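You operate a simulated robot arm through the tools that you are given. There is no shell and no other tool. Be economical: measure what you need, move in short steps, check, and stop when the job is done.

You are at the controls of a simulated two-armed robot. One attempt, no reset.

TASK
On the floor of the packing tray, fold the cream cloth in half.

The check looks at the end state, three seconds after you hand in, the way a careful person would. Anything else that was tipped, shoved, dropped, spilled or broken makes it a failure. Flat cloth is picked up by pressing the open fingertips on it (5 to 10 N) and closing them slowly along it; thin cloth reads only 2 to 8 mm in the jaws.

THE ROBOT
Two 7-joint arms with four-finger grippers on one trunk, on a base that drives. Base frame: it is fixed to the floor where the robot stands at the start and does not move with it; the origin is under the middle of the robot, x ahead of it, y to its left, z up; the surface under the hand at the start is at about z = 80. Units: cm, rad, N and s.
The left shoulder is at the start at [4, 18.1, 113], the right one opposite. With the tool pointing down near the work surface each hand reaches from about 32 to 84 cm from the robot's upright axis, wherever it stands, measured 20 degrees to its own side. Places, roughly: floor of the packing tray [50, -10, 80]. Payload 3.67 kg a hand.
The TCP of each hand is the grasp point between the finger pads, 2.8 cm short of the fingertips. In the tool frame z runs along the fingers and y along their closing line. The gripper opens to 11.2 cm. The gripper's body begins 7.3 cm behind the TCP.
Orientation is told as [roll, pitch, yaw] about the base's x, y, z axes, in that order, counted from this pose: with the fingers straight down and closing along the base's y, the tool's x points along the base's -x, its y along +y and its z along -z.

THE INTERFACE
- The arms move only by the tool arm_command. It takes "left_moves", "right_moves" or both (then of equal length, played together; a hand with none holds still); each is a list of rows, each an object (a shift or turn left out is 0, a gripper value left out holds the last) with "xyz": the shift along the base's x, y, z in units of 25 mm (1.0 is 25 mm), a list of three; "turn": the turn, a rotation vector about the base's x, y, z in units of 4 degrees (1.0 is 4 degrees), a list of three; "gripper": the opening, from 0 (shut) to 1 (fully open). In form: [{"xyz": [dx, dy, dz], "turn": [ax, ay, az], "gripper": gripper}, ...]. A call has 1 to 20 rows; each row shifts and turns the commanded pose from where the row before left it. A call with a number of a shift or a turn outside -1 to 1 is refused whole. Each row takes 0.2 s and may step no farther than 5 cm and 0.15 rad from the row before; otherwise, or with a gripper value out of range, the whole call is refused. Where a pose cannot be reached the arm comes as near as it can. A force on the tool above 40 N (or 10 N above the force at the start of the call, whichever is more), or a blocked arm, ends the call early, and 0.2 s more pass. Each finger halts on what it meets, pressing with about 39 N; the grip force reading is that of the motor and also rises with nothing between the fingers. The clock runs only during rows and for 0.2 s after the last one: add rows that do not move to give the fingers time. The reply holds the time, the measured pose of the TCP, the force on the tool along the base axes, the opening and the grip force, in the units named above and with some noise, with the torque about the TCP (base axes, N m) and any sound that the robot's microphone picked up.
- Cameras (640 x 400 px; columns grow to the right, rows downward): "scene" is now at [10.33, -0.94, 134.67]; the picture's right is [-0.13, -0.99, 0.00], its down [-0.67, 0.09, -0.74] and it looks along [0.73, -0.10, -0.68] (base axes); focal length 260 px, centre (320, 200). "left" rides on the left gripper at [6, 1.8, -10.4] in its tool frame; the picture's right is [-0.29, 0.96, 0.00], its down [-0.80, -0.24, -0.55] and it looks along [-0.53, -0.16, 0.83] (tool axes); focal length 234 px, centre (320, 200). "right" rides on the right gripper at [6, -1.8, -10.4] in its tool frame; the picture's right is [0.29, 0.96, 0.00], its down [-0.80, 0.24, -0.55] and it looks along [-0.53, 0.16, 0.83] (tool axes); focal length 234 px, centre (320, 200). There is no depth. A picture from a camera that has moved, and an enlarged one, comes with that camera's place and axes in the base frame and with its lens.
- snapshot(camera): a new picture of that camera. The clock stands still meanwhile.
- move_column(by): slides the trunk up (or, below 0, down) by that many cm; the arms and the scene camera ride with it, the base frame stays. It gives what a move gives, with no picture.
- roll_base(legs): drives the robot by 1 to 6 legs, each [ahead, left, turn to the left] in cm, cm and rad, along the robot's own axes; the way and the turn of a leg run together, so that a leg with both is an arc; at most 150 cm and 3.142 rad a leg. The arms and the cameras ride along, it lands a little off, and it stops where it bumps. It gives what a move gives.
- turn_head(pan, tilt): turns the head with the scene camera to pan (to the left, within 1.501 rad either way) and tilt (down, from -0.506 to 1.204), counted from straight ahead of the robot. It gives what a move gives.
- enlarge(camera, box): a new picture of the part [left, top, right, bottom] of that camera's present view, enlarged. The clock stands still meanwhile.
- finish_job(): hands the job in; it is judged then, once.

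Work in short steps. Places have to be worked out from the pictures, the camera data and where the tool is seen: move nearer, look again, correct. Check each grasp and each placing, and mend what went wrong. You have 120 turns and 88 pictures in all, those below and enlarged ones among them. Open the grippers and draw the arms clear of the work before you hand the job in, unless the task says otherwise; then end with one line.

The tools are called after "Call:" by a JSON object that holds its "method" and its "body". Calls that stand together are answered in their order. arm_command: Moves the arms, as the interface text tells. Its arguments: {"type":"object","properties":{"left_moves":{"type":"array","items":{"type":"object","properties":{"xyz":{"type":"array","items":{"type":"number"}},"turn":{"type":"array","items":{"type":"number"}},"gripper":{"type":"number"}}}},"right_moves":{"type":"array","items":{"type":"object","properties":{"xyz":{"type":"array","items":{"type":"number"}},"turn":{"type":"array","items":{"type":"number"}},"gripper":{"type":"number"}}}}},"required":[]} The other tools are called the same way: move_column (by) slides the trunk up or down; roll_base (legs) drives the base; turn_head (pan, tilt) turns the head that bears the scene camera; snapshot (camera) takes a picture; enlarge (camera, box) takes an enlarged picture of a part of a camera's view; finish_job () hands the job in.

At the start:

```text
t: 0.0
left_ee_pos: [55.75, 17.35, 94.51]
left_tcp_rot: [0.001, 0.001, -0.001]
left_force: [-0.2, 0.6, -0.6]
left_wrist_torque: [0.04, -0.01, 0.02]
left_gripper_width: 11.2
left_gripper_force: 0.0
right_ee_pos: [52.14, -27.73, 104.38]
right_tcp_rot: [0.001, 0.0, 0.0]
right_force: [-0.1, 0.1, 0.6]
right_wrist_torque: [-0.02, -0.01, -0.02]
right_gripper_width: 11.22
right_gripper_force: 0.1
trunk travel left (down, up): [-25.0, 26.4]
robot x, y, heading: [-0.07, -0.12, -0.002]
head pan, tilt: [-0.131, 0.742]
```

scene: 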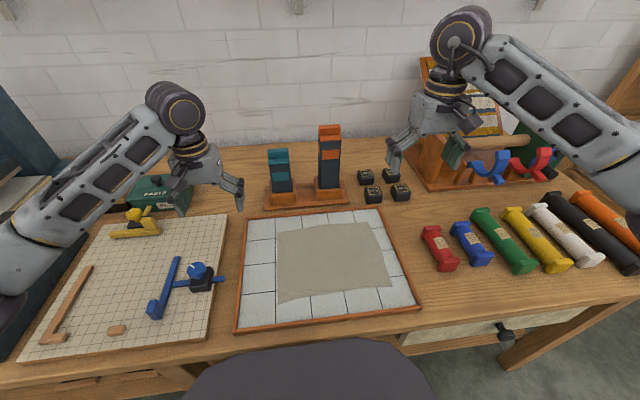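
right: 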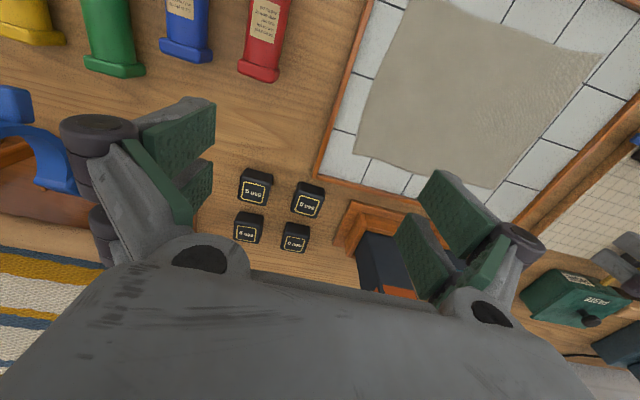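
left: 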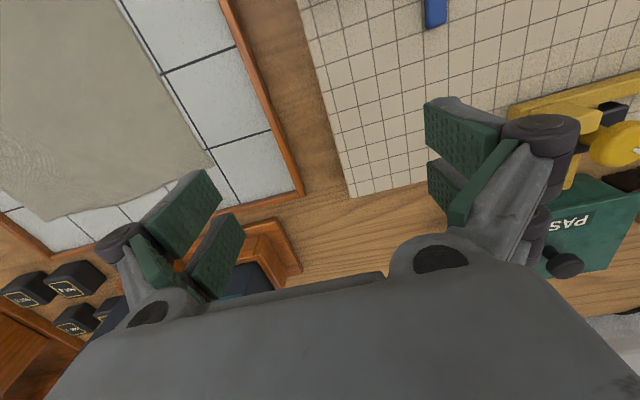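

The cloth looks to be about 20 cm in x by 27 cm in y, around [48, -10]. I'll enlarge the view to find its corners precisely.

Call:
{"method": "enlarge", "body": {"camera": "scene", "box": [220, 190, 430, 340]}}

Call:
{"method": "enlarge", "body": {"camera": "right", "box": [320, 0, 640, 200]}}

```text
2.67 times, centred on (325, 265) of scene
camera zoom: at [10.33, -0.94, 134.67], right [-0.13, -0.99, 0.0], down [-0.67, 0.09, -0.74], along [0.73, -0.1, -0.68], focal length 693 px, centre (307, 27)
```

zoom: 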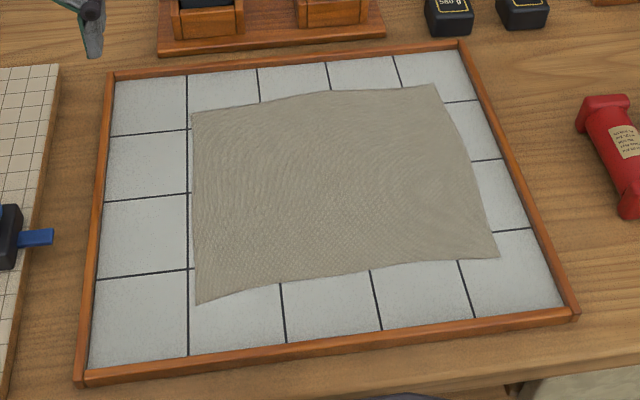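

```text
2.00 times, centred on (480, 100) of right
camera zoom: at [46.02, -29.54, 114.71], right [-0.29, 0.96, 0.0], down [0.8, 0.24, 0.55], along [0.53, 0.16, -0.83], focal length 468 px, centre (0, 400)
```

zoom: 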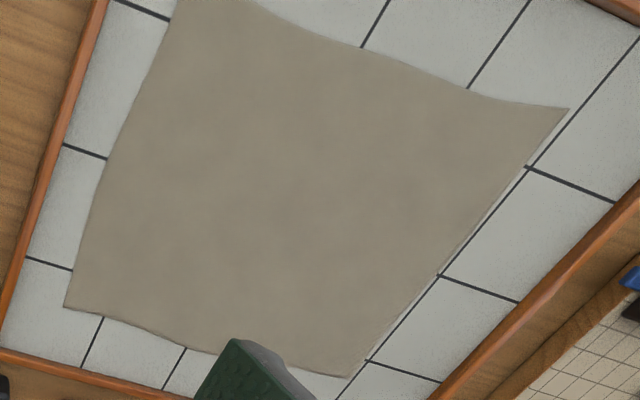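

The corners come out at about: near-left (37.3, 4.3), near-right (38.2, -21.3), far-left (57.7, 4.4) and far-right (58.4, -21.1). I'll fold the near edge over onto the far edge with both hands, so I first hover over the near corners with narrowed grippers.

Call:
{"method": "arm_command", "body": {"left_moves": [{"xyz": [-0.8525, -0.7775, -0.225], "gripper": 0.27}, {"xyz": [-0.8525, -0.7775, -0.225]}, {"xyz": [-0.8525, -0.7775, -0.225]}, {"xyz": [-0.8525, -0.7775, -0.225]}, {"xyz": [-0.8525, -0.7775, -0.225]}, {"xyz": [-0.8525, -0.7775, -0.225]}, {"xyz": [-0.8525, -0.7775, -0.225]}, {"xyz": [-0.8525, -0.7775, -0.225]}, {}], "right_moves": [{"xyz": [-0.637, 0.4465, -0.719], "gripper": 0.27}, {"xyz": [-0.637, 0.4465, -0.719]}, {"xyz": [-0.637, 0.4465, -0.719]}, {"xyz": [-0.637, 0.4465, -0.719]}, {"xyz": [-0.637, 0.4465, -0.719]}, {"xyz": [-0.637, 0.4465, -0.719]}, {"xyz": [-0.637, 0.4465, -0.719]}, {"xyz": [-0.637, 0.4465, -0.719]}, {}]}}

Call:
{"method": "snapshot", "body": {"camera": "scene"}}

Call:
{"method": "snapshot", "body": {"camera": "left"}}

Call:
{"method": "snapshot", "body": {"camera": "right"}}

```text
t: 2.0
left_ee_pos: [38.53, 2.09, 89.88]
left_tcp_rot: [0.0, 0.004, 0.0]
left_force: [0.0, 0.4, 0.8]
left_wrist_torque: [-0.02, -0.06, 0.0]
left_gripper_width: 2.99
left_gripper_force: 0.1
right_ee_pos: [39.26, -18.76, 89.92]
right_tcp_rot: [-0.002, 0.0, 0.0]
right_force: [-0.6, 0.1, 0.4]
right_wrist_torque: [-0.01, 0.03, -0.01]
right_gripper_width: 3.03
right_gripper_force: 0.0
trunk travel left (down, up): [-25.0, 26.4]
robot x, y, heading: [0.44, -0.39, -0.001]
head pan, tilt: [-0.131, 0.742]
```

```text
82 pictures are left
camera scene: at [10.35, -0.9, 134.67], right [-0.13, -0.99, 0.0], down [-0.67, 0.09, -0.74], along [0.73, -0.1, -0.68], focal length 260 px, centre (320, 200)
```

scene: 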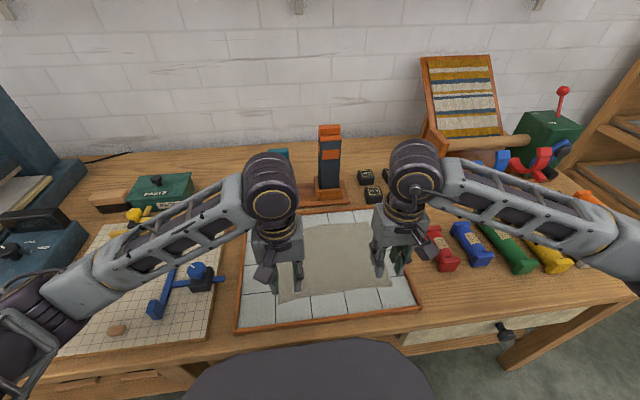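

```text
81 pictures are left
camera left: at [32.39, 3.97, 100.3], right [0.29, 0.96, 0.0], down [0.8, -0.24, 0.55], along [0.53, -0.16, -0.83], focal length 234 px, centre (320, 200)
```

left: 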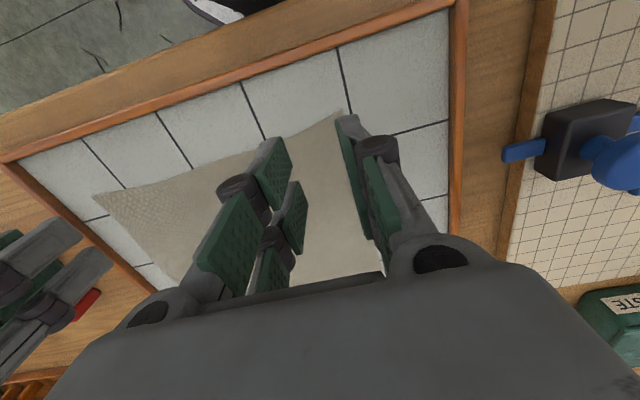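

```text
80 pictures are left
camera right: at [33.17, -20.63, 100.31], right [-0.29, 0.96, 0.0], down [0.8, 0.24, 0.55], along [0.53, 0.16, -0.83], focal length 234 px, centre (320, 200)
```

right: 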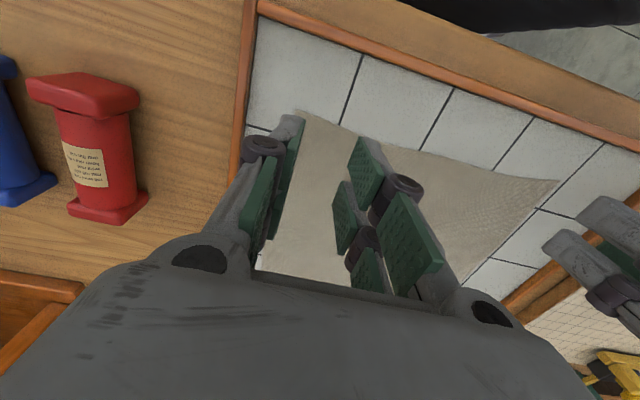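

The wrist views confirm the corners at (37.0, 4.4) and (38.1, -21.0). I'll lower both hands in small steps until the tips press lightly.

Call:
{"method": "arm_command", "body": {"left_moves": [{"xyz": [0, -0.12, -0.8]}, {"xyz": [0, 0, -0.8]}, {"xyz": [0, 0, -0.6]}, {"xyz": [0, 0, -0.12]}, {}], "right_moves": [{"xyz": [0, 0, -0.8]}, {"xyz": [0, 0, -0.8]}, {"xyz": [0, 0, -0.6]}, {"xyz": [0, 0, -0.12]}, {}]}}

```text
t: 3.2
left_ee_pos: [38.6, 1.75, 84.4]
left_tcp_rot: [0.0, 0.002, 0.001]
left_force: [1.0, -1.2, 0.3]
left_wrist_torque: [-0.01, -0.02, -0.02]
left_gripper_width: 3.02
left_gripper_force: 0.1
right_ee_pos: [39.36, -18.84, 84.27]
right_tcp_rot: [0.0, 0.001, -0.001]
right_force: [0.6, -0.2, -0.5]
right_wrist_torque: [0.02, -0.01, 0.01]
right_gripper_width: 2.99
right_gripper_force: 0.1
trunk travel left (down, up): [-25.0, 26.4]
robot x, y, heading: [-0.35, 0.1, 0.001]
head pan, tilt: [-0.131, 0.742]
```

There's no contact yet at TCP z 84.3, so I continue down in finer steps.

Call:
{"method": "arm_command", "body": {"left_moves": [{"xyz": [0, 0, -0.16]}, {"xyz": [0, 0, -0.16]}, {}], "right_moves": [{"xyz": [0, 0, -0.16]}, {"xyz": [0, 0, -0.16]}, {}]}}

```text
t: 4.0
left_ee_pos: [38.71, 1.58, 83.63]
left_tcp_rot: [-0.002, 0.0, 0.0]
left_force: [2.8, 0.0, 11.1]
left_wrist_torque: [0.14, -0.1, -0.04]
left_gripper_width: 3.03
left_gripper_force: 0.0
right_ee_pos: [39.46, -18.81, 83.64]
right_tcp_rot: [0.0, -0.005, 0.001]
right_force: [1.5, -1.3, 27.5]
right_wrist_torque: [0.02, 0.04, 0.01]
right_gripper_width: 3.06
right_gripper_force: 0.5
trunk travel left (down, up): [-25.0, 26.4]
robot x, y, heading: [0.01, 0.07, -0.0]
head pan, tilt: [-0.131, 0.742]
```

Both hands are in contact, the left at 11 N and the right at 27 N. I'll ease off a little to get into the 5–10 N range.

Call:
{"method": "arm_command", "body": {"left_moves": [{"xyz": [0, 0, 0.01]}, {}], "right_moves": [{"xyz": [0, 0, 0.06]}, {}]}}

```text
t: 4.6
left_ee_pos: [38.63, 1.59, 83.65]
left_tcp_rot: [-0.002, -0.001, -0.001]
left_force: [2.8, 2.8, 23.1]
left_wrist_torque: [0.36, -0.14, -0.04]
left_gripper_width: 3.05
left_gripper_force: 0.5
right_ee_pos: [39.39, -18.82, 83.65]
right_tcp_rot: [-0.001, -0.004, 0.0]
right_force: [6.8, 0.1, 27.3]
right_wrist_torque: [0.03, -0.13, -0.04]
right_gripper_width: 3.06
right_gripper_force: 0.8
trunk travel left (down, up): [-25.0, 26.4]
robot x, y, heading: [-0.15, 0.5, -0.002]
head pan, tilt: [-0.131, 0.742]
```

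The forces are still settling above the target, so I ease off further.

Call:
{"method": "arm_command", "body": {"left_moves": [{"xyz": [0, 0, 0.05]}, {}, {}], "right_moves": [{"xyz": [0, 0, 0.05]}, {}, {}]}}

```text
t: 5.4
left_ee_pos: [38.59, 1.6, 83.65]
left_tcp_rot: [-0.002, 0.0, -0.001]
left_force: [2.8, -0.2, 13.4]
left_wrist_torque: [0.13, -0.15, -0.05]
left_gripper_width: 3.04
left_gripper_force: 0.1
right_ee_pos: [39.25, -18.85, 83.62]
right_tcp_rot: [-0.002, -0.001, 0.002]
right_force: [4.1, -0.1, 17.4]
right_wrist_torque: [0.06, -0.13, -0.03]
right_gripper_width: 3.03
right_gripper_force: 0.0
trunk travel left (down, up): [-25.0, 26.4]
robot x, y, heading: [0.29, -0.12, 0.002]
head pan, tilt: [-0.131, 0.742]
```

The force changes by about 10 N per 0.12 cm. I'll make one more small correction, then close slowly along the cloth.

Call:
{"method": "arm_command", "body": {"left_moves": [{"xyz": [0, 0, 0.025]}, {}, {"gripper": 0.24}, {"gripper": 0.21}, {"gripper": 0.18}, {"gripper": 0.15}, {}], "right_moves": [{"xyz": [0, 0, 0.042]}, {}, {"gripper": 0.24}, {"gripper": 0.21}, {"gripper": 0.18}, {"gripper": 0.15}, {}]}}

Call:
{"method": "snapshot", "body": {"camera": "left"}}

Call:
{"method": "snapshot", "body": {"camera": "right"}}

```text
t: 7.0
left_ee_pos: [38.85, 1.63, 83.76]
left_tcp_rot: [0.0, 0.001, -0.001]
left_force: [0.4, 0.3, 0.7]
left_wrist_torque: [-0.02, 0.0, 0.0]
left_gripper_width: 1.68
left_gripper_force: 0.1
right_ee_pos: [39.34, -18.76, 83.65]
right_tcp_rot: [-0.001, 0.001, 0.0]
right_force: [-1.0, -0.2, -0.3]
right_wrist_torque: [0.03, 0.03, 0.0]
right_gripper_width: 1.66
right_gripper_force: 0.1
trunk travel left (down, up): [-25.0, 26.4]
robot x, y, heading: [0.06, 0.36, 0.001]
head pan, tilt: [-0.131, 0.742]
```

```text
79 pictures are left
camera left: at [32.68, 3.48, 94.12], right [0.29, 0.96, 0.0], down [0.8, -0.24, 0.55], along [0.53, -0.16, -0.83], focal length 234 px, centre (320, 200)
```

left: 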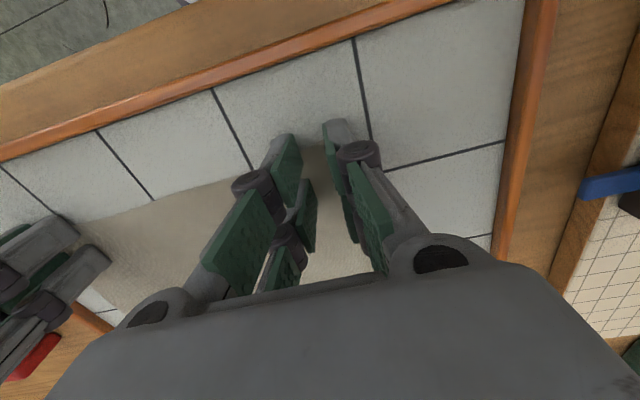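

```text
78 pictures are left
camera right: at [33.31, -20.63, 94.01], right [-0.29, 0.96, 0.0], down [0.8, 0.24, 0.55], along [0.53, 0.16, -0.83], focal length 234 px, centre (320, 200)
```

right: 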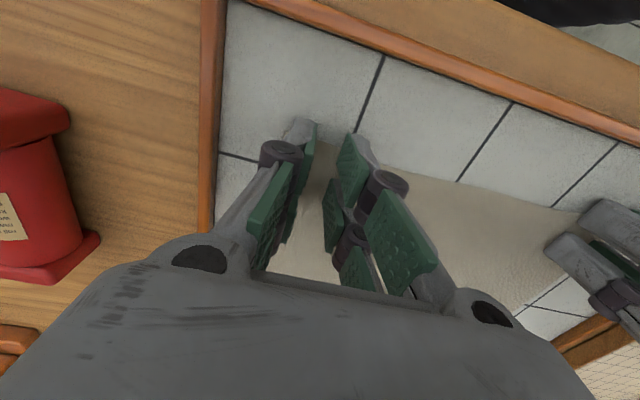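

Contact was lost while closing. I'll reopen and press again, holding about 8–10 N.

Call:
{"method": "arm_command", "body": {"left_moves": [{"gripper": 0.27}, {"xyz": [0, 0, -0.04]}, {}, {}], "right_moves": [{"gripper": 0.27}, {"xyz": [0, 0, -0.025]}, {}, {}]}}

```text
t: 8.0
left_ee_pos: [38.66, 1.73, 83.67]
left_tcp_rot: [-0.001, 0.001, 0.0]
left_force: [0.4, 1.3, 3.5]
left_wrist_torque: [0.04, -0.03, 0.02]
left_gripper_width: 3.05
left_gripper_force: 0.0
right_ee_pos: [39.28, -18.83, 83.6]
right_tcp_rot: [-0.001, -0.002, 0.0]
right_force: [0.5, -0.3, 5.1]
right_wrist_torque: [0.0, -0.04, 0.03]
right_gripper_width: 3.0
right_gripper_force: 0.1
trunk travel left (down, up): [-25.0, 26.4]
robot x, y, heading: [-0.0, 0.28, -0.001]
head pan, tilt: [-0.131, 0.742]
```

Contact is light now. I'll press slightly more, close a bit, and read the forces.

Call:
{"method": "arm_command", "body": {"left_moves": [{"xyz": [0, 0, -0.03]}, {}, {"gripper": 0.25}, {"gripper": 0.23}, {}], "right_moves": [{"xyz": [0, 0, -0.02]}, {}, {"gripper": 0.25}, {"gripper": 0.23}, {}]}}

```text
t: 9.2
left_ee_pos: [38.69, 1.62, 83.57]
left_tcp_rot: [-0.003, -0.003, 0.0]
left_force: [0.8, 1.9, 30.9]
left_wrist_torque: [0.22, -0.01, -0.01]
left_gripper_width: 2.47
left_gripper_force: 0.0
right_ee_pos: [39.25, -18.69, 83.68]
right_tcp_rot: [0.0, -0.001, 0.0]
right_force: [-0.4, 0.5, 1.8]
right_wrist_torque: [-0.01, -0.01, 0.0]
right_gripper_width: 2.56
right_gripper_force: 0.1
trunk travel left (down, up): [-25.0, 26.4]
robot x, y, heading: [0.02, 0.09, -0.001]
head pan, tilt: [-0.131, 0.742]
```

The forces drift, with the left now too high and the right too low. I'll correct each and keep closing.

Call:
{"method": "arm_command", "body": {"left_moves": [{"xyz": [0, 0, 0.05]}, {}, {"gripper": 0.21}, {"gripper": 0.19}], "right_moves": [{"xyz": [0, 0, -0.04]}, {}, {"gripper": 0.21}, {"gripper": 0.19}]}}

Call:
{"method": "enlarge", "body": {"camera": "right", "box": [220, 100, 420, 225]}}

Call:
{"method": "enlarge", "body": {"camera": "left", "box": [220, 100, 420, 225]}}

```text
t: 10.2
left_ee_pos: [38.66, 1.51, 83.77]
left_tcp_rot: [0.0, 0.002, 0.0]
left_force: [1.0, -2.7, 6.3]
left_wrist_torque: [0.0, -0.09, 0.0]
left_gripper_width: 2.13
left_gripper_force: 0.5
right_ee_pos: [39.41, -18.67, 83.65]
right_tcp_rot: [0.0, -0.003, 0.001]
right_force: [0.0, 1.2, 20.4]
right_wrist_torque: [0.06, 0.05, 0.0]
right_gripper_width: 2.11
right_gripper_force: 0.0
trunk travel left (down, up): [-25.0, 26.4]
robot x, y, heading: [0.26, 0.03, 0.0]
head pan, tilt: [-0.131, 0.742]
```

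```text
3.20 times, centred on (320, 162) of right
camera zoom: at [33.19, -20.56, 93.94], right [-0.29, 0.96, 0.0], down [0.8, 0.24, 0.56], along [0.53, 0.16, -0.83], focal length 749 px, centre (320, 320)
```

zoom: 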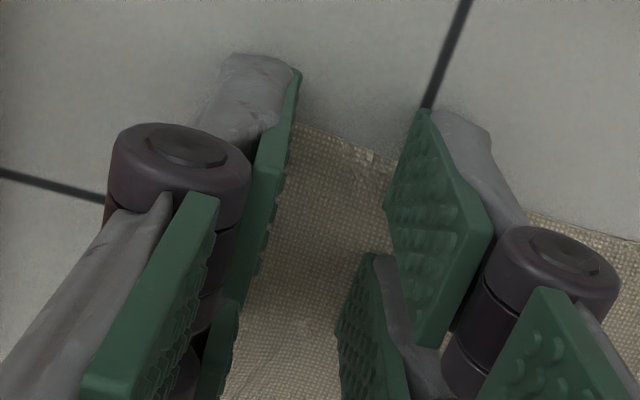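

```text
3.20 times, centred on (320, 162) of left
camera zoom: at [32.58, 3.42, 94.04], right [0.29, 0.96, 0.0], down [0.8, -0.24, 0.55], along [0.53, -0.16, -0.83], focal length 749 px, centre (320, 320)
```

zoom: 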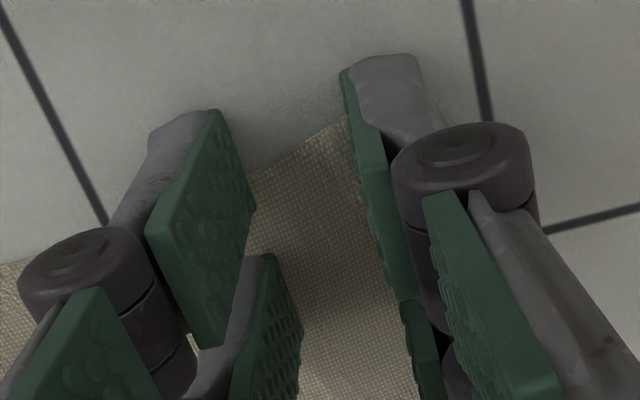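

Closing is working gradually and the cloth sits between the pads. I'll reduce the right-hand force a bit and continue.

Call:
{"method": "arm_command", "body": {"left_moves": [{"xyz": [0, 0, -0.015]}, {"gripper": 0.17}, {"gripper": 0.15}, {"gripper": 0.13}], "right_moves": [{"xyz": [0, 0, 0.025]}, {"gripper": 0.17}, {"gripper": 0.15}, {"gripper": 0.13}]}}

Call:
{"method": "enlarge", "body": {"camera": "right", "box": [220, 100, 420, 225]}}

Call:
{"method": "enlarge", "body": {"camera": "left", "box": [220, 100, 420, 225]}}

```text
t: 11.2
left_ee_pos: [38.55, 1.56, 83.66]
left_tcp_rot: [0.0, -0.001, 0.001]
left_force: [-0.7, 1.0, 5.9]
left_wrist_torque: [0.06, 0.01, 0.0]
left_gripper_width: 1.46
left_gripper_force: 0.1
right_ee_pos: [39.2, -18.81, 83.52]
right_tcp_rot: [-0.002, -0.001, 0.0]
right_force: [-1.0, -0.3, 6.6]
right_wrist_torque: [-0.02, 0.03, 0.01]
right_gripper_width: 1.28
right_gripper_force: 0.2
trunk travel left (down, up): [-25.0, 26.4]
robot x, y, heading: [-0.02, 0.02, -0.004]
head pan, tilt: [-0.131, 0.742]
```

```text
3.20 times, centred on (320, 162) of right
camera zoom: at [33.21, -20.56, 93.92], right [-0.29, 0.96, 0.0], down [0.8, 0.24, 0.55], along [0.53, 0.16, -0.83], focal length 749 px, centre (320, 320)
```

zoom: 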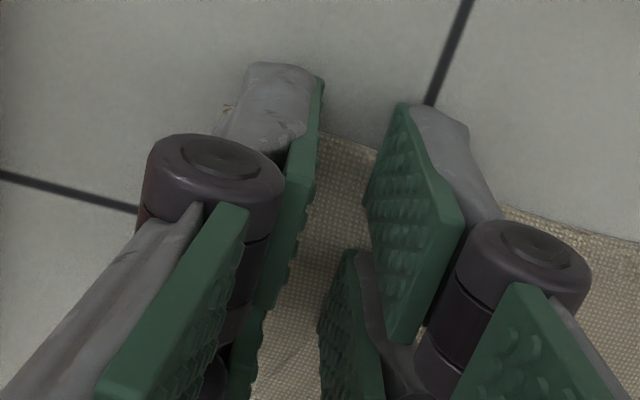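

```text
3.20 times, centred on (320, 162) of left
camera zoom: at [32.58, 3.44, 94.0], right [0.29, 0.96, 0.0], down [0.8, -0.24, 0.55], along [0.53, -0.16, -0.83], focal length 749 px, centre (320, 320)
```

zoom: 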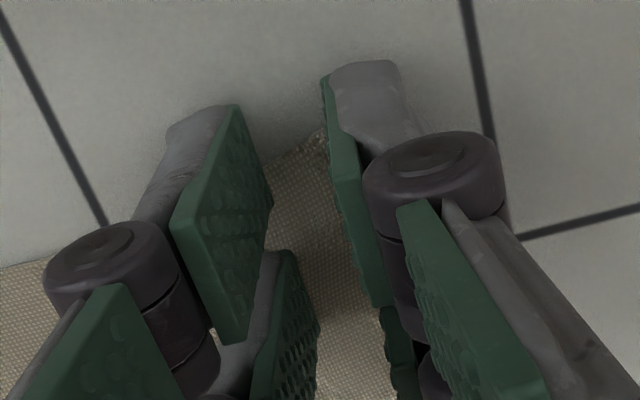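

The left side is bulging between the pads, but the right looks to be sliding. I'll press a touch more and close fully on both, slowly.

Call:
{"method": "arm_command", "body": {"left_moves": [{"xyz": [0, 0, -0.01], "gripper": 0.11}, {"gripper": 0.09}, {"gripper": 0.07}, {"gripper": 0.05}, {"gripper": 0.02}, {"gripper": 0.0}, {}], "right_moves": [{"xyz": [0, 0, -0.02], "gripper": 0.11}, {"gripper": 0.09}, {"gripper": 0.07}, {"gripper": 0.05}, {"gripper": 0.02}, {"gripper": 0.0}, {}]}}

Call:
{"method": "enlarge", "body": {"camera": "right", "box": [220, 100, 420, 225]}}

Call:
{"method": "enlarge", "body": {"camera": "left", "box": [220, 100, 420, 225]}}

```text
t: 12.8
left_ee_pos: [38.76, 1.45, 83.52]
left_tcp_rot: [0.001, 0.002, 0.001]
left_force: [-0.1, 0.2, 0.4]
left_wrist_torque: [0.0, 0.02, 0.01]
left_gripper_width: 0.0
left_gripper_force: 36.0
right_ee_pos: [39.3, -18.79, 83.67]
right_tcp_rot: [0.001, -0.001, 0.002]
right_force: [-0.4, 0.1, 0.1]
right_wrist_torque: [-0.04, 0.01, -0.01]
right_gripper_width: 0.01
right_gripper_force: 35.8
trunk travel left (down, up): [-25.0, 26.4]
robot x, y, heading: [0.15, 0.3, 0.002]
head pan, tilt: [-0.131, 0.742]
```

```text
3.20 times, centred on (320, 162) of right
camera zoom: at [33.23, -20.61, 93.97], right [-0.29, 0.96, 0.0], down [0.8, 0.24, 0.55], along [0.53, 0.16, -0.83], focal length 749 px, centre (320, 320)
```

zoom: 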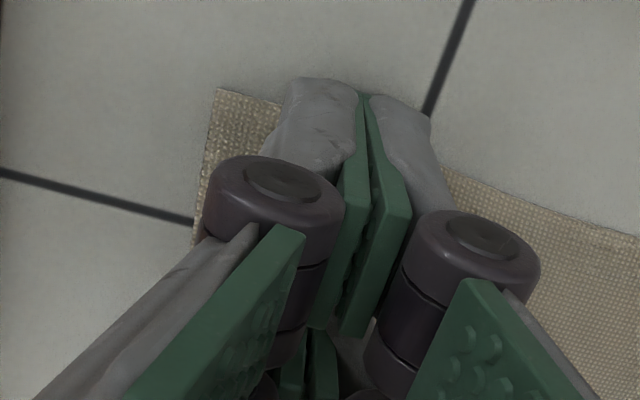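

```text
3.20 times, centred on (320, 162) of left
camera zoom: at [32.7, 3.38, 93.91], right [0.29, 0.96, 0.0], down [0.8, -0.24, 0.55], along [0.53, -0.16, -0.83], focal length 749 px, centre (320, 320)
```

zoom: 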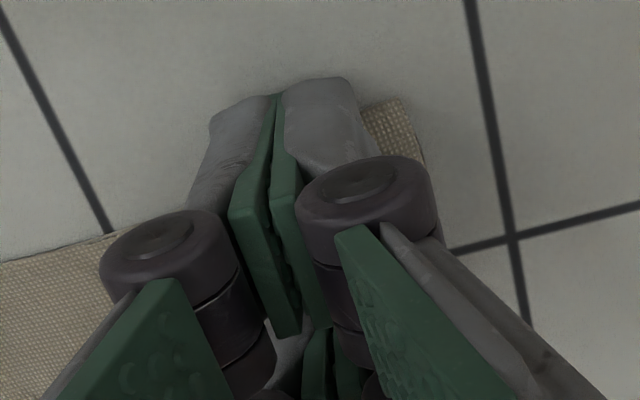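

Nothing was gripped: both widths read 0 and the force vanished while closing. I'll lift slightly, reopen, shift 4 mm inward, and press again. This time I'll feed down as the fingers close.

Call:
{"method": "arm_command", "body": {"left_moves": [{"xyz": [0, 0, 0.3]}, {"xyz": [0.16, 0.1, 0], "gripper": 0.27}, {}, {"xyz": [0, 0, -0.2]}, {"xyz": [0, 0, -0.1]}, {}, {}], "right_moves": [{"xyz": [0, 0, 0.3]}, {"xyz": [0.16, 0, 0], "gripper": 0.27}, {}, {"xyz": [0, 0, -0.2]}, {"xyz": [0, 0, -0.1]}, {}, {}]}}

```text
t: 14.4
left_ee_pos: [39.16, 1.71, 83.5]
left_tcp_rot: [0.0, -0.004, 0.0]
left_force: [3.6, 1.9, 21.8]
left_wrist_torque: [0.05, 0.01, -0.02]
left_gripper_width: 3.06
left_gripper_force: 0.1
right_ee_pos: [39.75, -18.74, 83.68]
right_tcp_rot: [0.001, -0.004, 0.001]
right_force: [1.6, -1.1, 6.5]
right_wrist_torque: [0.02, 0.0, 0.04]
right_gripper_width: 3.0
right_gripper_force: 0.1
trunk travel left (down, up): [-25.0, 26.4]
robot x, y, heading: [0.15, -0.17, 0.001]
head pan, tilt: [-0.131, 0.742]
```

This confirms that closing raises the tips by about 2 mm. I'll close in steps with a matching down-feed.

Call:
{"method": "arm_command", "body": {"left_moves": [{"xyz": [0, 0, -0.005], "gripper": 0.25}, {"xyz": [0, 0, -0.005], "gripper": 0.23}, {"xyz": [0, 0, -0.005], "gripper": 0.21}, {}], "right_moves": [{"xyz": [0, 0, -0.025], "gripper": 0.25}, {"xyz": [0, 0, -0.015], "gripper": 0.23}, {"xyz": [0, 0, -0.015], "gripper": 0.21}, {}]}}

```text
t: 15.4
left_ee_pos: [38.9, 2.0, 83.69]
left_tcp_rot: [-0.003, -0.002, 0.001]
left_force: [2.5, -3.8, 29.7]
left_wrist_torque: [-0.49, 0.02, 0.11]
left_gripper_width: 2.47
left_gripper_force: 0.9
right_ee_pos: [39.72, -18.8, 83.6]
right_tcp_rot: [0.001, -0.005, 0.0]
right_force: [4.5, 3.0, 28.0]
right_wrist_torque: [0.13, 0.21, -0.01]
right_gripper_width: 2.36
right_gripper_force: 0.1
trunk travel left (down, up): [-25.0, 26.4]
robot x, y, heading: [0.13, -0.31, -0.003]
head pan, tilt: [-0.131, 0.742]
```

The force is a little high but the fingers have good grip on the cloth. I'll close further with no feed and look.

Call:
{"method": "arm_command", "body": {"left_moves": [{"xyz": [0, 0, 0.02], "gripper": 0.19}, {"gripper": 0.17}, {"gripper": 0.15}, {}], "right_moves": [{"xyz": [0, 0, 0.015], "gripper": 0.19}, {"gripper": 0.17}, {"gripper": 0.15}, {}]}}

Call:
{"method": "enlarge", "body": {"camera": "right", "box": [220, 100, 420, 225]}}

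Call:
{"method": "enlarge", "body": {"camera": "left", "box": [220, 100, 420, 225]}}

```text
t: 16.4
left_ee_pos: [38.86, 1.93, 83.54]
left_tcp_rot: [-0.003, -0.002, -0.001]
left_force: [-1.4, -2.5, 30.8]
left_wrist_torque: [-0.38, 0.15, 0.02]
left_gripper_width: 1.71
left_gripper_force: 0.0
right_ee_pos: [39.6, -18.69, 83.71]
right_tcp_rot: [-0.002, -0.003, 0.0]
right_force: [2.2, 3.5, 24.6]
right_wrist_torque: [0.04, 0.11, -0.03]
right_gripper_width: 1.76
right_gripper_force: 0.6
trunk travel left (down, up): [-25.0, 26.4]
robot x, y, heading: [0.04, 0.12, -0.002]
head pan, tilt: [-0.131, 0.742]
```

```text
3.20 times, centred on (320, 162) of right
camera zoom: at [33.43, -20.49, 93.93], right [-0.29, 0.96, 0.0], down [0.8, 0.24, 0.56], along [0.53, 0.16, -0.83], focal length 749 px, centre (320, 320)
```

zoom: 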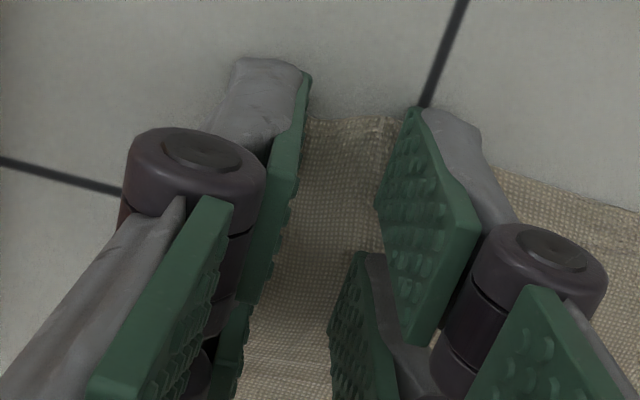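

```text
3.20 times, centred on (320, 162) of left
camera zoom: at [32.85, 3.8, 93.97], right [0.29, 0.96, 0.0], down [0.8, -0.24, 0.56], along [0.53, -0.16, -0.83], focal length 749 px, centre (320, 320)
```

zoom: 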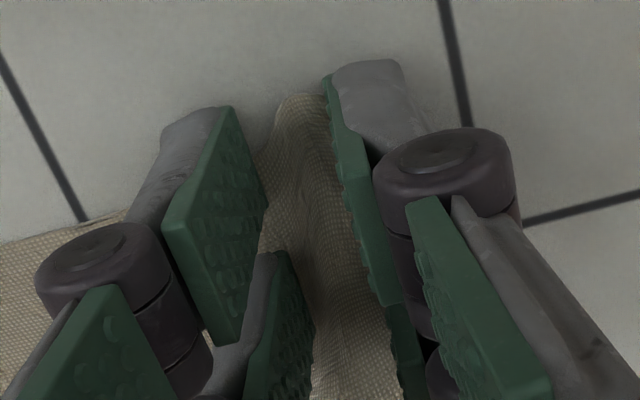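

The left bulge is clear and the right one is forming. I continue closing, keeping the force up with a slight down-feed.

Call:
{"method": "arm_command", "body": {"left_moves": [{"xyz": [0, 0, -0.005], "gripper": 0.13}, {"xyz": [0, 0, -0.005], "gripper": 0.11}, {"xyz": [0, 0, -0.005], "gripper": 0.09}, {"xyz": [0, 0, -0.005], "gripper": 0.07}], "right_moves": [{"xyz": [0, 0, -0.015], "gripper": 0.13}, {"xyz": [0, 0, -0.01], "gripper": 0.11}, {"xyz": [0, 0, -0.01], "gripper": 0.09}, {"xyz": [0, 0, -0.01], "gripper": 0.07}]}}

Call:
{"method": "enlarge", "body": {"camera": "right", "box": [220, 100, 420, 225]}}

```text
t: 17.4
left_ee_pos: [38.89, 1.89, 83.62]
left_tcp_rot: [-0.003, -0.001, -0.001]
left_force: [-1.1, -5.0, 16.4]
left_wrist_torque: [-0.27, 0.12, 0.03]
left_gripper_width: 0.9
left_gripper_force: 0.6
right_ee_pos: [39.54, -18.63, 83.48]
right_tcp_rot: [0.0, -0.006, 0.0]
right_force: [-2.1, 6.8, 35.7]
right_wrist_torque: [0.31, 0.27, -0.08]
right_gripper_width: 0.68
right_gripper_force: 0.0
trunk travel left (down, up): [-25.0, 26.4]
robot x, y, heading: [0.38, -0.1, 0.003]
head pan, tilt: [-0.131, 0.742]
```

```text
3.20 times, centred on (320, 162) of right
camera zoom: at [33.42, -20.44, 93.83], right [-0.29, 0.96, 0.0], down [0.79, 0.24, 0.56], along [0.53, 0.16, -0.83], focal length 749 px, centre (320, 320)
```

zoom: 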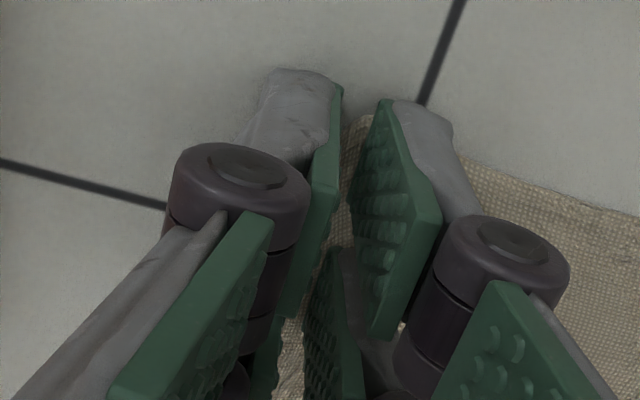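

The right side has now bulged too. I'll close both fully with a small feed on the left.

Call:
{"method": "arm_command", "body": {"left_moves": [{"xyz": [0, 0, -0.01], "gripper": 0.05}, {"gripper": 0.03}, {"gripper": 0.0}, {}, {}], "right_moves": [{"xyz": [0, 0, 0], "gripper": 0.05}, {"gripper": 0.03}, {"gripper": 0.0}, {}, {}]}}

Call:
{"method": "enlarge", "body": {"camera": "right", "box": [220, 100, 420, 225]}}

Call:
{"method": "enlarge", "body": {"camera": "left", "box": [220, 100, 420, 225]}}

```text
t: 18.6
left_ee_pos: [39.0, 1.8, 83.45]
left_tcp_rot: [-0.001, 0.0, 0.0]
left_force: [0.4, -15.8, 0.4]
left_wrist_torque: [-0.38, -0.01, 0.11]
left_gripper_width: 0.21
left_gripper_force: 37.5
right_ee_pos: [39.59, -18.74, 83.51]
right_tcp_rot: [-0.001, -0.002, 0.001]
right_force: [-1.8, 9.6, 31.6]
right_wrist_torque: [0.32, 0.11, -0.09]
right_gripper_width: 0.0
right_gripper_force: 35.4
trunk travel left (down, up): [-25.0, 26.4]
robot x, y, heading: [-0.25, -0.16, -0.003]
head pan, tilt: [-0.131, 0.742]
```

```text
3.20 times, centred on (320, 162) of right
camera zoom: at [33.5, -20.53, 93.74], right [-0.29, 0.96, 0.0], down [0.8, 0.24, 0.56], along [0.53, 0.16, -0.83], focal length 749 px, centre (320, 320)
```

zoom: 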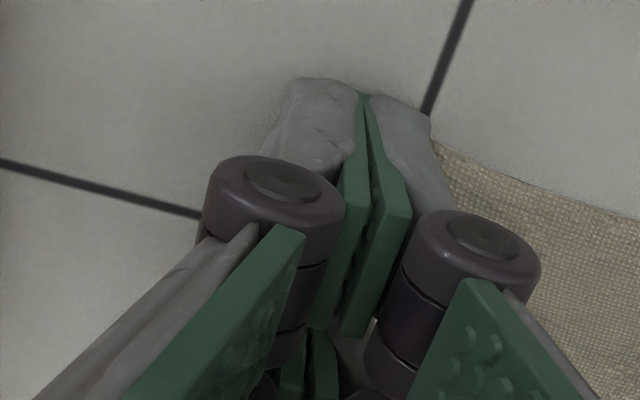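

```text
3.20 times, centred on (320, 162) of left
camera zoom: at [32.98, 3.73, 93.93], right [0.29, 0.96, 0.0], down [0.8, -0.24, 0.55], along [0.53, -0.16, -0.83], focal length 749 px, centre (320, 320)
```

zoom: 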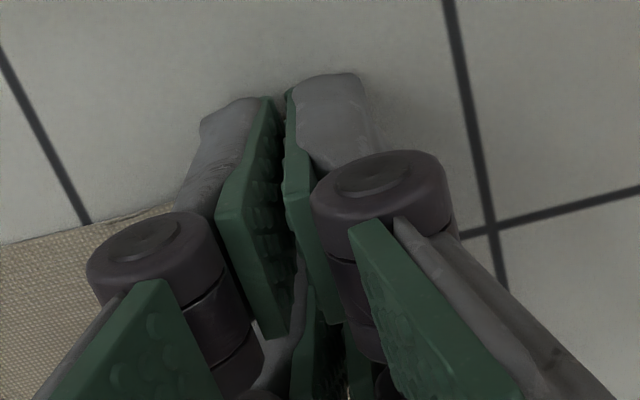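

The left hand has the cloth (2.1 mm), and the right slipped at the last moment. I'll lift the right hand and look at where that corner is now.

Call:
{"method": "arm_command", "body": {"right_moves": [{"xyz": [0, 0, 0.5]}, {"xyz": [0, 0, 1]}, {"xyz": [0, -0.5, 1], "gripper": 0.27}, {"xyz": [0, -0.5, 0]}, {}]}}

Call:
{"method": "snapshot", "body": {"camera": "right"}}

Call:
{"method": "snapshot", "body": {"camera": "left"}}

```text
t: 19.8
left_ee_pos: [39.2, 1.93, 83.39]
left_tcp_rot: [0.002, 0.001, 0.001]
left_force: [0.1, -0.2, 1.3]
left_wrist_torque: [-0.03, 0.02, -0.04]
left_gripper_width: 0.23
left_gripper_force: 37.9
right_ee_pos: [39.66, -21.38, 89.7]
right_tcp_rot: [-0.001, 0.0, -0.001]
right_force: [0.0, 0.0, 0.5]
right_wrist_torque: [-0.02, -0.01, -0.01]
right_gripper_width: 3.04
right_gripper_force: 0.0
trunk travel left (down, up): [-25.0, 26.4]
robot x, y, heading: [0.07, -0.21, -0.003]
head pan, tilt: [-0.131, 0.742]
```

```text
66 pictures are left
camera right: at [33.56, -23.16, 99.92], right [-0.29, 0.96, 0.0], down [0.8, 0.24, 0.55], along [0.53, 0.16, -0.83], focal length 234 px, centre (320, 200)
```

right: 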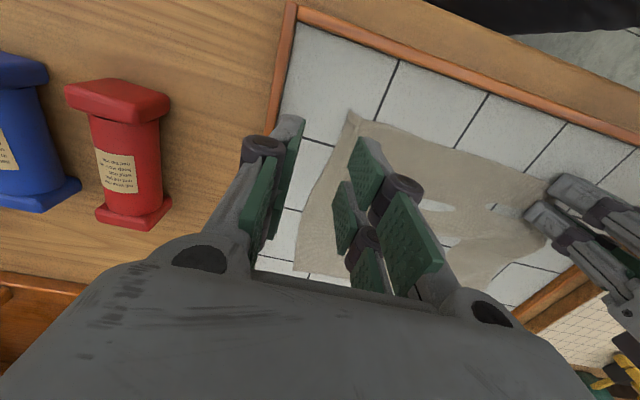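

```text
65 pictures are left
camera left: at [33.12, 3.73, 93.89], right [0.29, 0.96, 0.0], down [0.8, -0.24, 0.55], along [0.53, -0.16, -0.83], focal length 234 px, centre (320, 200)
```

left: 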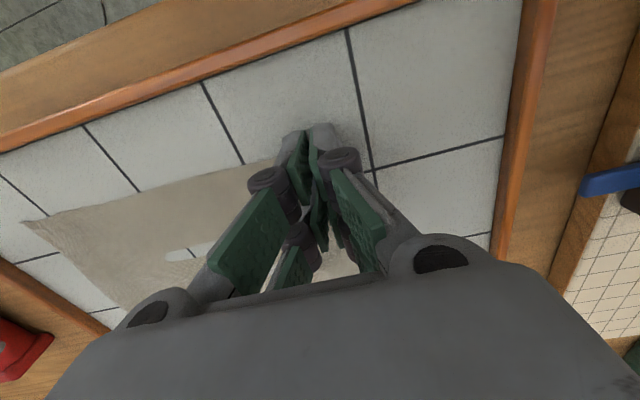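

The right corner is now at about (37.1, -19.5), still nicely flat. I reposition the right hand over (39.1, -16.9) and descend.

Call:
{"method": "arm_command", "body": {"right_moves": [{"xyz": [-0.22, 0.9, 0]}, {"xyz": [0, 0.89, 0]}, {"xyz": [0, 0, -0.9]}, {"xyz": [0, 0, -0.9]}, {"xyz": [0, 0, -0.5]}, {}, {}]}}

Call:
{"method": "enlarge", "body": {"camera": "right", "box": [200, 90, 440, 240]}}

```text
t: 21.4
left_ee_pos: [39.07, 1.83, 83.5]
left_tcp_rot: [-0.001, 0.003, -0.001]
left_force: [-0.9, -1.3, 10.3]
left_wrist_torque: [0.0, 0.0, -0.02]
left_gripper_width: 0.17
left_gripper_force: 38.0
right_ee_pos: [39.18, -16.76, 83.91]
right_tcp_rot: [0.001, 0.0, -0.001]
right_force: [-0.3, 0.3, -0.8]
right_wrist_torque: [-0.02, -0.01, -0.01]
right_gripper_width: 3.04
right_gripper_force: 0.1
trunk travel left (down, up): [-25.0, 26.4]
robot x, y, heading: [-0.2, -0.14, -0.004]
head pan, tilt: [-0.131, 0.742]
```

```text
2.67 times, centred on (320, 165) of right
camera zoom: at [33.14, -18.6, 94.24], right [-0.29, 0.96, 0.0], down [0.8, 0.24, 0.55], along [0.53, 0.16, -0.83], focal length 624 px, centre (320, 293)
```

zoom: 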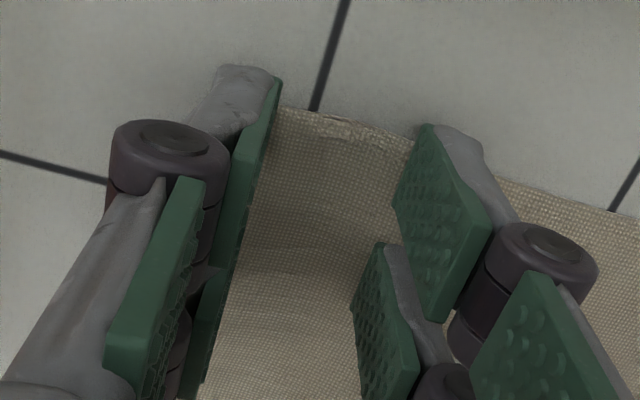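

The outer finger sits at the very corner, so I shift 0.5 cm inward and press.

Call:
{"method": "arm_command", "body": {"right_moves": [{"xyz": [0.12, 0.22, 0]}, {}, {"xyz": [0, 0, -0.1]}, {"xyz": [0, 0, -0.06]}, {}, {}]}}

```text
t: 22.8
left_ee_pos: [38.96, 1.84, 83.48]
left_tcp_rot: [0.002, 0.0, 0.0]
left_force: [-0.1, -0.3, -1.3]
left_wrist_torque: [0.01, 0.02, 0.01]
left_gripper_width: 0.39
left_gripper_force: 43.6
right_ee_pos: [39.43, -16.2, 83.76]
right_tcp_rot: [0.0, -0.001, -0.001]
right_force: [-1.4, -1.8, 17.5]
right_wrist_torque: [-0.15, 0.2, 0.02]
right_gripper_width: 3.04
right_gripper_force: 0.3
trunk travel left (down, up): [-25.0, 26.4]
robot x, y, heading: [-0.07, 0.03, 0.001]
head pan, tilt: [-0.131, 0.742]
```

The right hand presses at 17 N. I'll close it in slow steps with a slight feed.

Call:
{"method": "arm_command", "body": {"right_moves": [{"xyz": [0, 0, -0.01], "gripper": 0.25}, {"xyz": [0, 0, -0.01], "gripper": 0.23}, {"xyz": [0, 0, -0.01], "gripper": 0.21}, {"xyz": [0, 0, -0.005], "gripper": 0.19}, {"xyz": [0, 0, -0.005], "gripper": 0.17}]}}

Call:
{"method": "enlarge", "body": {"camera": "right", "box": [200, 90, 440, 240]}}

```text
t: 24.0
left_ee_pos: [39.07, 2.0, 83.54]
left_tcp_rot: [-0.001, -0.003, -0.002]
left_force: [-0.5, -1.4, 0.2]
left_wrist_torque: [-0.1, -0.03, -0.12]
left_gripper_width: 0.21
left_gripper_force: 36.6
right_ee_pos: [39.52, -16.13, 83.57]
right_tcp_rot: [-0.001, -0.007, 0.0]
right_force: [1.6, 1.7, 40.4]
right_wrist_torque: [-0.11, 0.33, -0.03]
right_gripper_width: 1.96
right_gripper_force: 1.0
trunk travel left (down, up): [-25.0, 26.4]
robot x, y, heading: [0.03, -0.22, 0.0]
head pan, tilt: [-0.131, 0.742]
```

```text
2.67 times, centred on (320, 165) of right
camera zoom: at [33.32, -17.94, 93.92], right [-0.29, 0.96, 0.0], down [0.79, 0.24, 0.56], along [0.54, 0.16, -0.83], focal length 624 px, centre (320, 293)
```

zoom: 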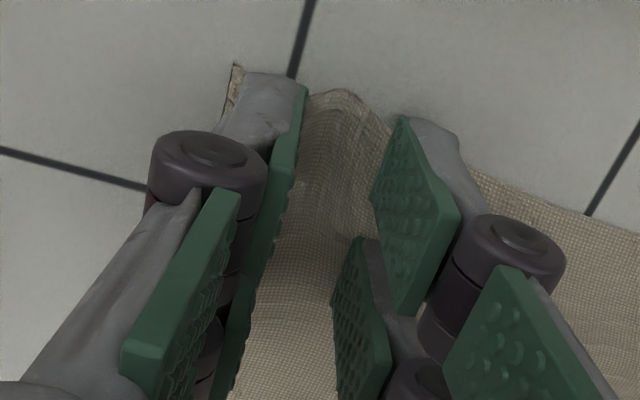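

There's a good bulge, but the force is a bit high at 40 N. I ease off slightly and close on.

Call:
{"method": "arm_command", "body": {"right_moves": [{"xyz": [0, 0, 0.03], "gripper": 0.15}, {"xyz": [0, 0, 0], "gripper": 0.13}, {"xyz": [0, 0, 0], "gripper": 0.11}, {"xyz": [0, 0, 0], "gripper": 0.09}]}}

Call:
{"method": "enlarge", "body": {"camera": "right", "box": [200, 90, 440, 240]}}

```text
t: 25.0
left_ee_pos: [39.06, 1.92, 83.46]
left_tcp_rot: [-0.003, 0.001, -0.001]
left_force: [-0.4, -3.6, 0.6]
left_wrist_torque: [-0.06, -0.05, -0.08]
left_gripper_width: 0.18
left_gripper_force: 35.7
right_ee_pos: [39.45, -16.21, 83.59]
right_tcp_rot: [0.0, -0.001, 0.0]
right_force: [1.3, 4.0, 29.8]
right_wrist_torque: [0.04, 0.13, -0.03]
right_gripper_width: 0.94
right_gripper_force: 0.1
trunk travel left (down, up): [-25.0, 26.4]
robot x, y, heading: [-0.15, 0.1, -0.001]
head pan, tilt: [-0.131, 0.742]
```

```text
2.67 times, centred on (320, 165) of right
camera zoom: at [33.29, -17.98, 93.87], right [-0.29, 0.96, 0.0], down [0.8, 0.24, 0.56], along [0.53, 0.16, -0.83], focal length 624 px, centre (320, 293)
```

zoom: 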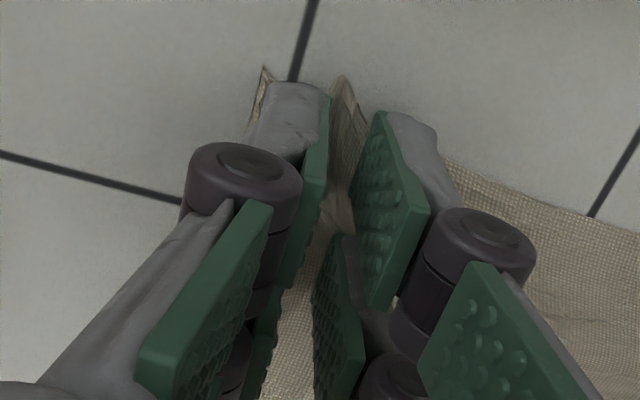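

There's a strong fold between the pads. I close fully.

Call:
{"method": "arm_command", "body": {"right_moves": [{"gripper": 0.06}, {"gripper": 0.03}, {"gripper": 0.0}, {}, {}]}}

Call:
{"method": "enlarge", "body": {"camera": "right", "box": [200, 90, 440, 240]}}

```text
t: 26.2
left_ee_pos: [39.1, 1.91, 83.58]
left_tcp_rot: [-0.003, 0.001, 0.0]
left_force: [-0.2, -1.9, 18.0]
left_wrist_torque: [-0.01, 0.18, -0.09]
left_gripper_width: 0.22
left_gripper_force: 41.6
right_ee_pos: [39.34, -16.25, 83.49]
right_tcp_rot: [-0.003, 0.0, -0.001]
right_force: [-1.2, 0.1, 6.3]
right_wrist_torque: [0.02, 0.03, -0.01]
right_gripper_width: 0.0
right_gripper_force: 35.6
trunk travel left (down, up): [-25.0, 26.4]
robot x, y, heading: [-0.14, -0.11, 0.001]
head pan, tilt: [-0.131, 0.742]
```

```text
2.67 times, centred on (320, 165) of right
camera zoom: at [33.34, -18.03, 93.77], right [-0.29, 0.96, 0.0], down [0.8, 0.24, 0.55], along [0.53, 0.16, -0.83], focal length 624 px, centre (320, 293)
```

zoom: 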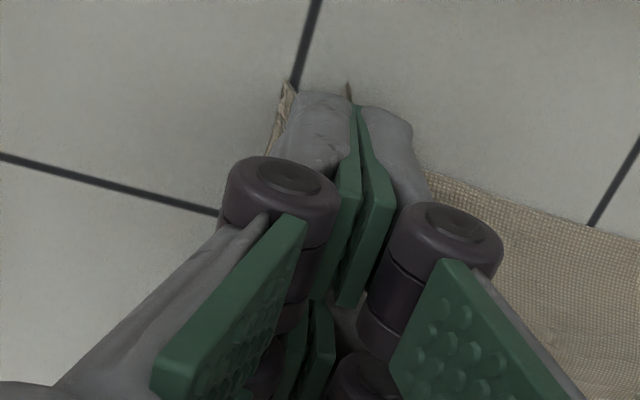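

The width reads 0, yet cloth protrudes from between the tips. I test by lifting both hands 2 cm.

Call:
{"method": "arm_command", "body": {"left_moves": [{"xyz": [0, 0, 0.2]}, {"xyz": [0, 0, 0.3]}, {"xyz": [0, 0, 0.3]}, {}], "right_moves": [{"xyz": [0, 0, 0.2]}, {"xyz": [0, 0, 0.3]}, {"xyz": [0, 0, 0.3]}, {}]}}

Call:
{"method": "snapshot", "body": {"camera": "right"}}

Call:
{"method": "snapshot", "body": {"camera": "left"}}

```text
t: 27.2
left_ee_pos: [39.03, 1.84, 85.34]
left_tcp_rot: [0.001, 0.0, -0.001]
left_force: [-0.5, 3.6, 3.2]
left_wrist_torque: [-0.09, 0.02, -0.08]
left_gripper_width: 0.25
left_gripper_force: 42.4
right_ee_pos: [39.42, -16.2, 85.49]
right_tcp_rot: [-0.001, 0.001, 0.002]
right_force: [-0.3, 0.1, 0.3]
right_wrist_torque: [-0.01, -0.01, -0.01]
right_gripper_width: 0.01
right_gripper_force: 36.5
trunk travel left (down, up): [-25.0, 26.4]
robot x, y, heading: [-0.02, -0.18, 0.005]
head pan, tilt: [-0.131, 0.742]
```

```text
60 pictures are left
camera right: at [33.4, -18.06, 95.8], right [-0.29, 0.96, 0.0], down [0.8, 0.24, 0.55], along [0.53, 0.16, -0.83], focal length 234 px, centre (320, 200)
```

right: 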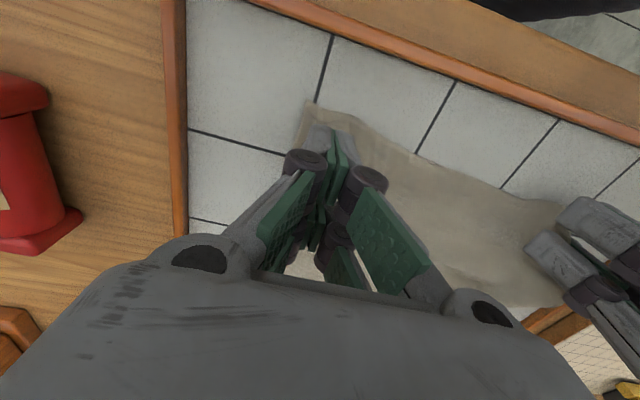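

```text
59 pictures are left
camera left: at [33.03, 3.71, 95.74], right [0.29, 0.96, 0.0], down [0.8, -0.24, 0.55], along [0.53, -0.16, -0.83], focal length 234 px, centre (320, 200)
```

left: 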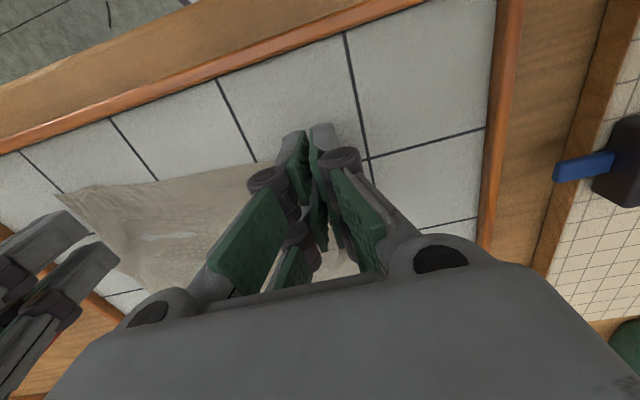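

The left hand holds, but the right let go as force dropped in the last millimetres. I back the right hand off to locate the corner.

Call:
{"method": "arm_command", "body": {"right_moves": [{"xyz": [0, -0.5, 0.8]}, {"xyz": [0, -0.8, 1], "gripper": 0.27}, {"xyz": [0, -0.8, 0]}, {}]}}

Call:
{"method": "snapshot", "body": {"camera": "right"}}

```text
t: 28.2
left_ee_pos: [39.06, 1.89, 85.38]
left_tcp_rot: [0.0, 0.003, 0.001]
left_force: [-0.6, 1.4, 1.5]
left_wrist_torque: [0.08, 0.01, 0.04]
left_gripper_width: 0.18
left_gripper_force: 35.6
right_ee_pos: [39.42, -21.62, 89.97]
right_tcp_rot: [-0.003, -0.002, 0.001]
right_force: [0.1, 0.6, 0.1]
right_wrist_torque: [-0.01, 0.0, 0.04]
right_gripper_width: 3.03
right_gripper_force: 0.1
trunk travel left (down, up): [-25.0, 26.4]
robot x, y, heading: [0.13, -0.1, -0.002]
head pan, tilt: [-0.131, 0.742]
```

```text
58 pictures are left
camera right: at [33.34, -23.48, 100.31], right [-0.29, 0.96, 0.0], down [0.8, 0.24, 0.55], along [0.53, 0.16, -0.83], focal length 234 px, centre (320, 200)
```

right: 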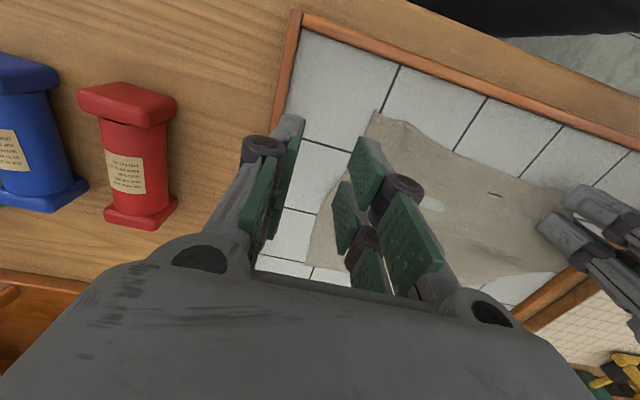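

The corner is at about (36.4, -18). I go again at (38.6, -15.4), this time keeping the feed through the final close.

Call:
{"method": "arm_command", "body": {"right_moves": [{"xyz": [-0.32, 0.9, 0]}, {"xyz": [0, 0.9, 0]}, {"xyz": [0, 0.7, 0]}, {"xyz": [0, 0, -0.9]}, {"xyz": [0, 0, -0.9]}, {"xyz": [0, 0, -0.6]}, {"xyz": [0, 0, -0.1]}, {}, {}]}}

Call:
{"method": "enlarge", "body": {"camera": "right", "box": [200, 90, 440, 240]}}

```text
t: 30.2
left_ee_pos: [39.09, 1.81, 85.29]
left_tcp_rot: [0.001, 0.002, -0.001]
left_force: [0.7, -2.8, -0.8]
left_wrist_torque: [-0.1, 0.03, -0.05]
left_gripper_width: 0.41
left_gripper_force: 39.2
right_ee_pos: [38.8, -15.41, 83.79]
right_tcp_rot: [-0.002, 0.0, -0.001]
right_force: [0.0, -0.2, 0.0]
right_wrist_torque: [0.02, -0.04, 0.01]
right_gripper_width: 3.01
right_gripper_force: 0.0
trunk travel left (down, up): [-25.0, 26.4]
robot x, y, heading: [0.12, 0.04, 0.005]
head pan, tilt: [-0.131, 0.742]
```

```text
2.67 times, centred on (320, 165) of right
camera zoom: at [32.63, -17.23, 94.06], right [-0.29, 0.96, 0.0], down [0.8, 0.24, 0.55], along [0.53, 0.16, -0.83], focal length 624 px, centre (320, 293)
```

zoom: 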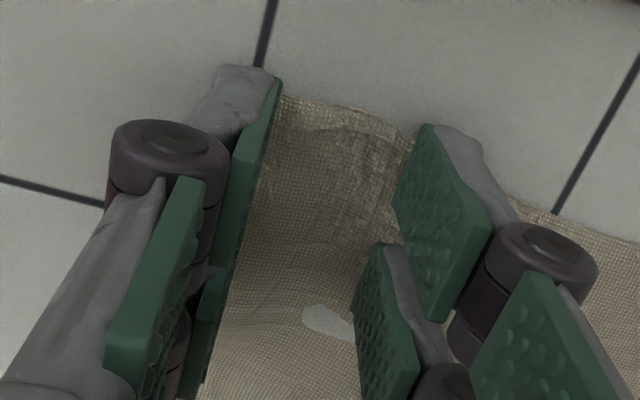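

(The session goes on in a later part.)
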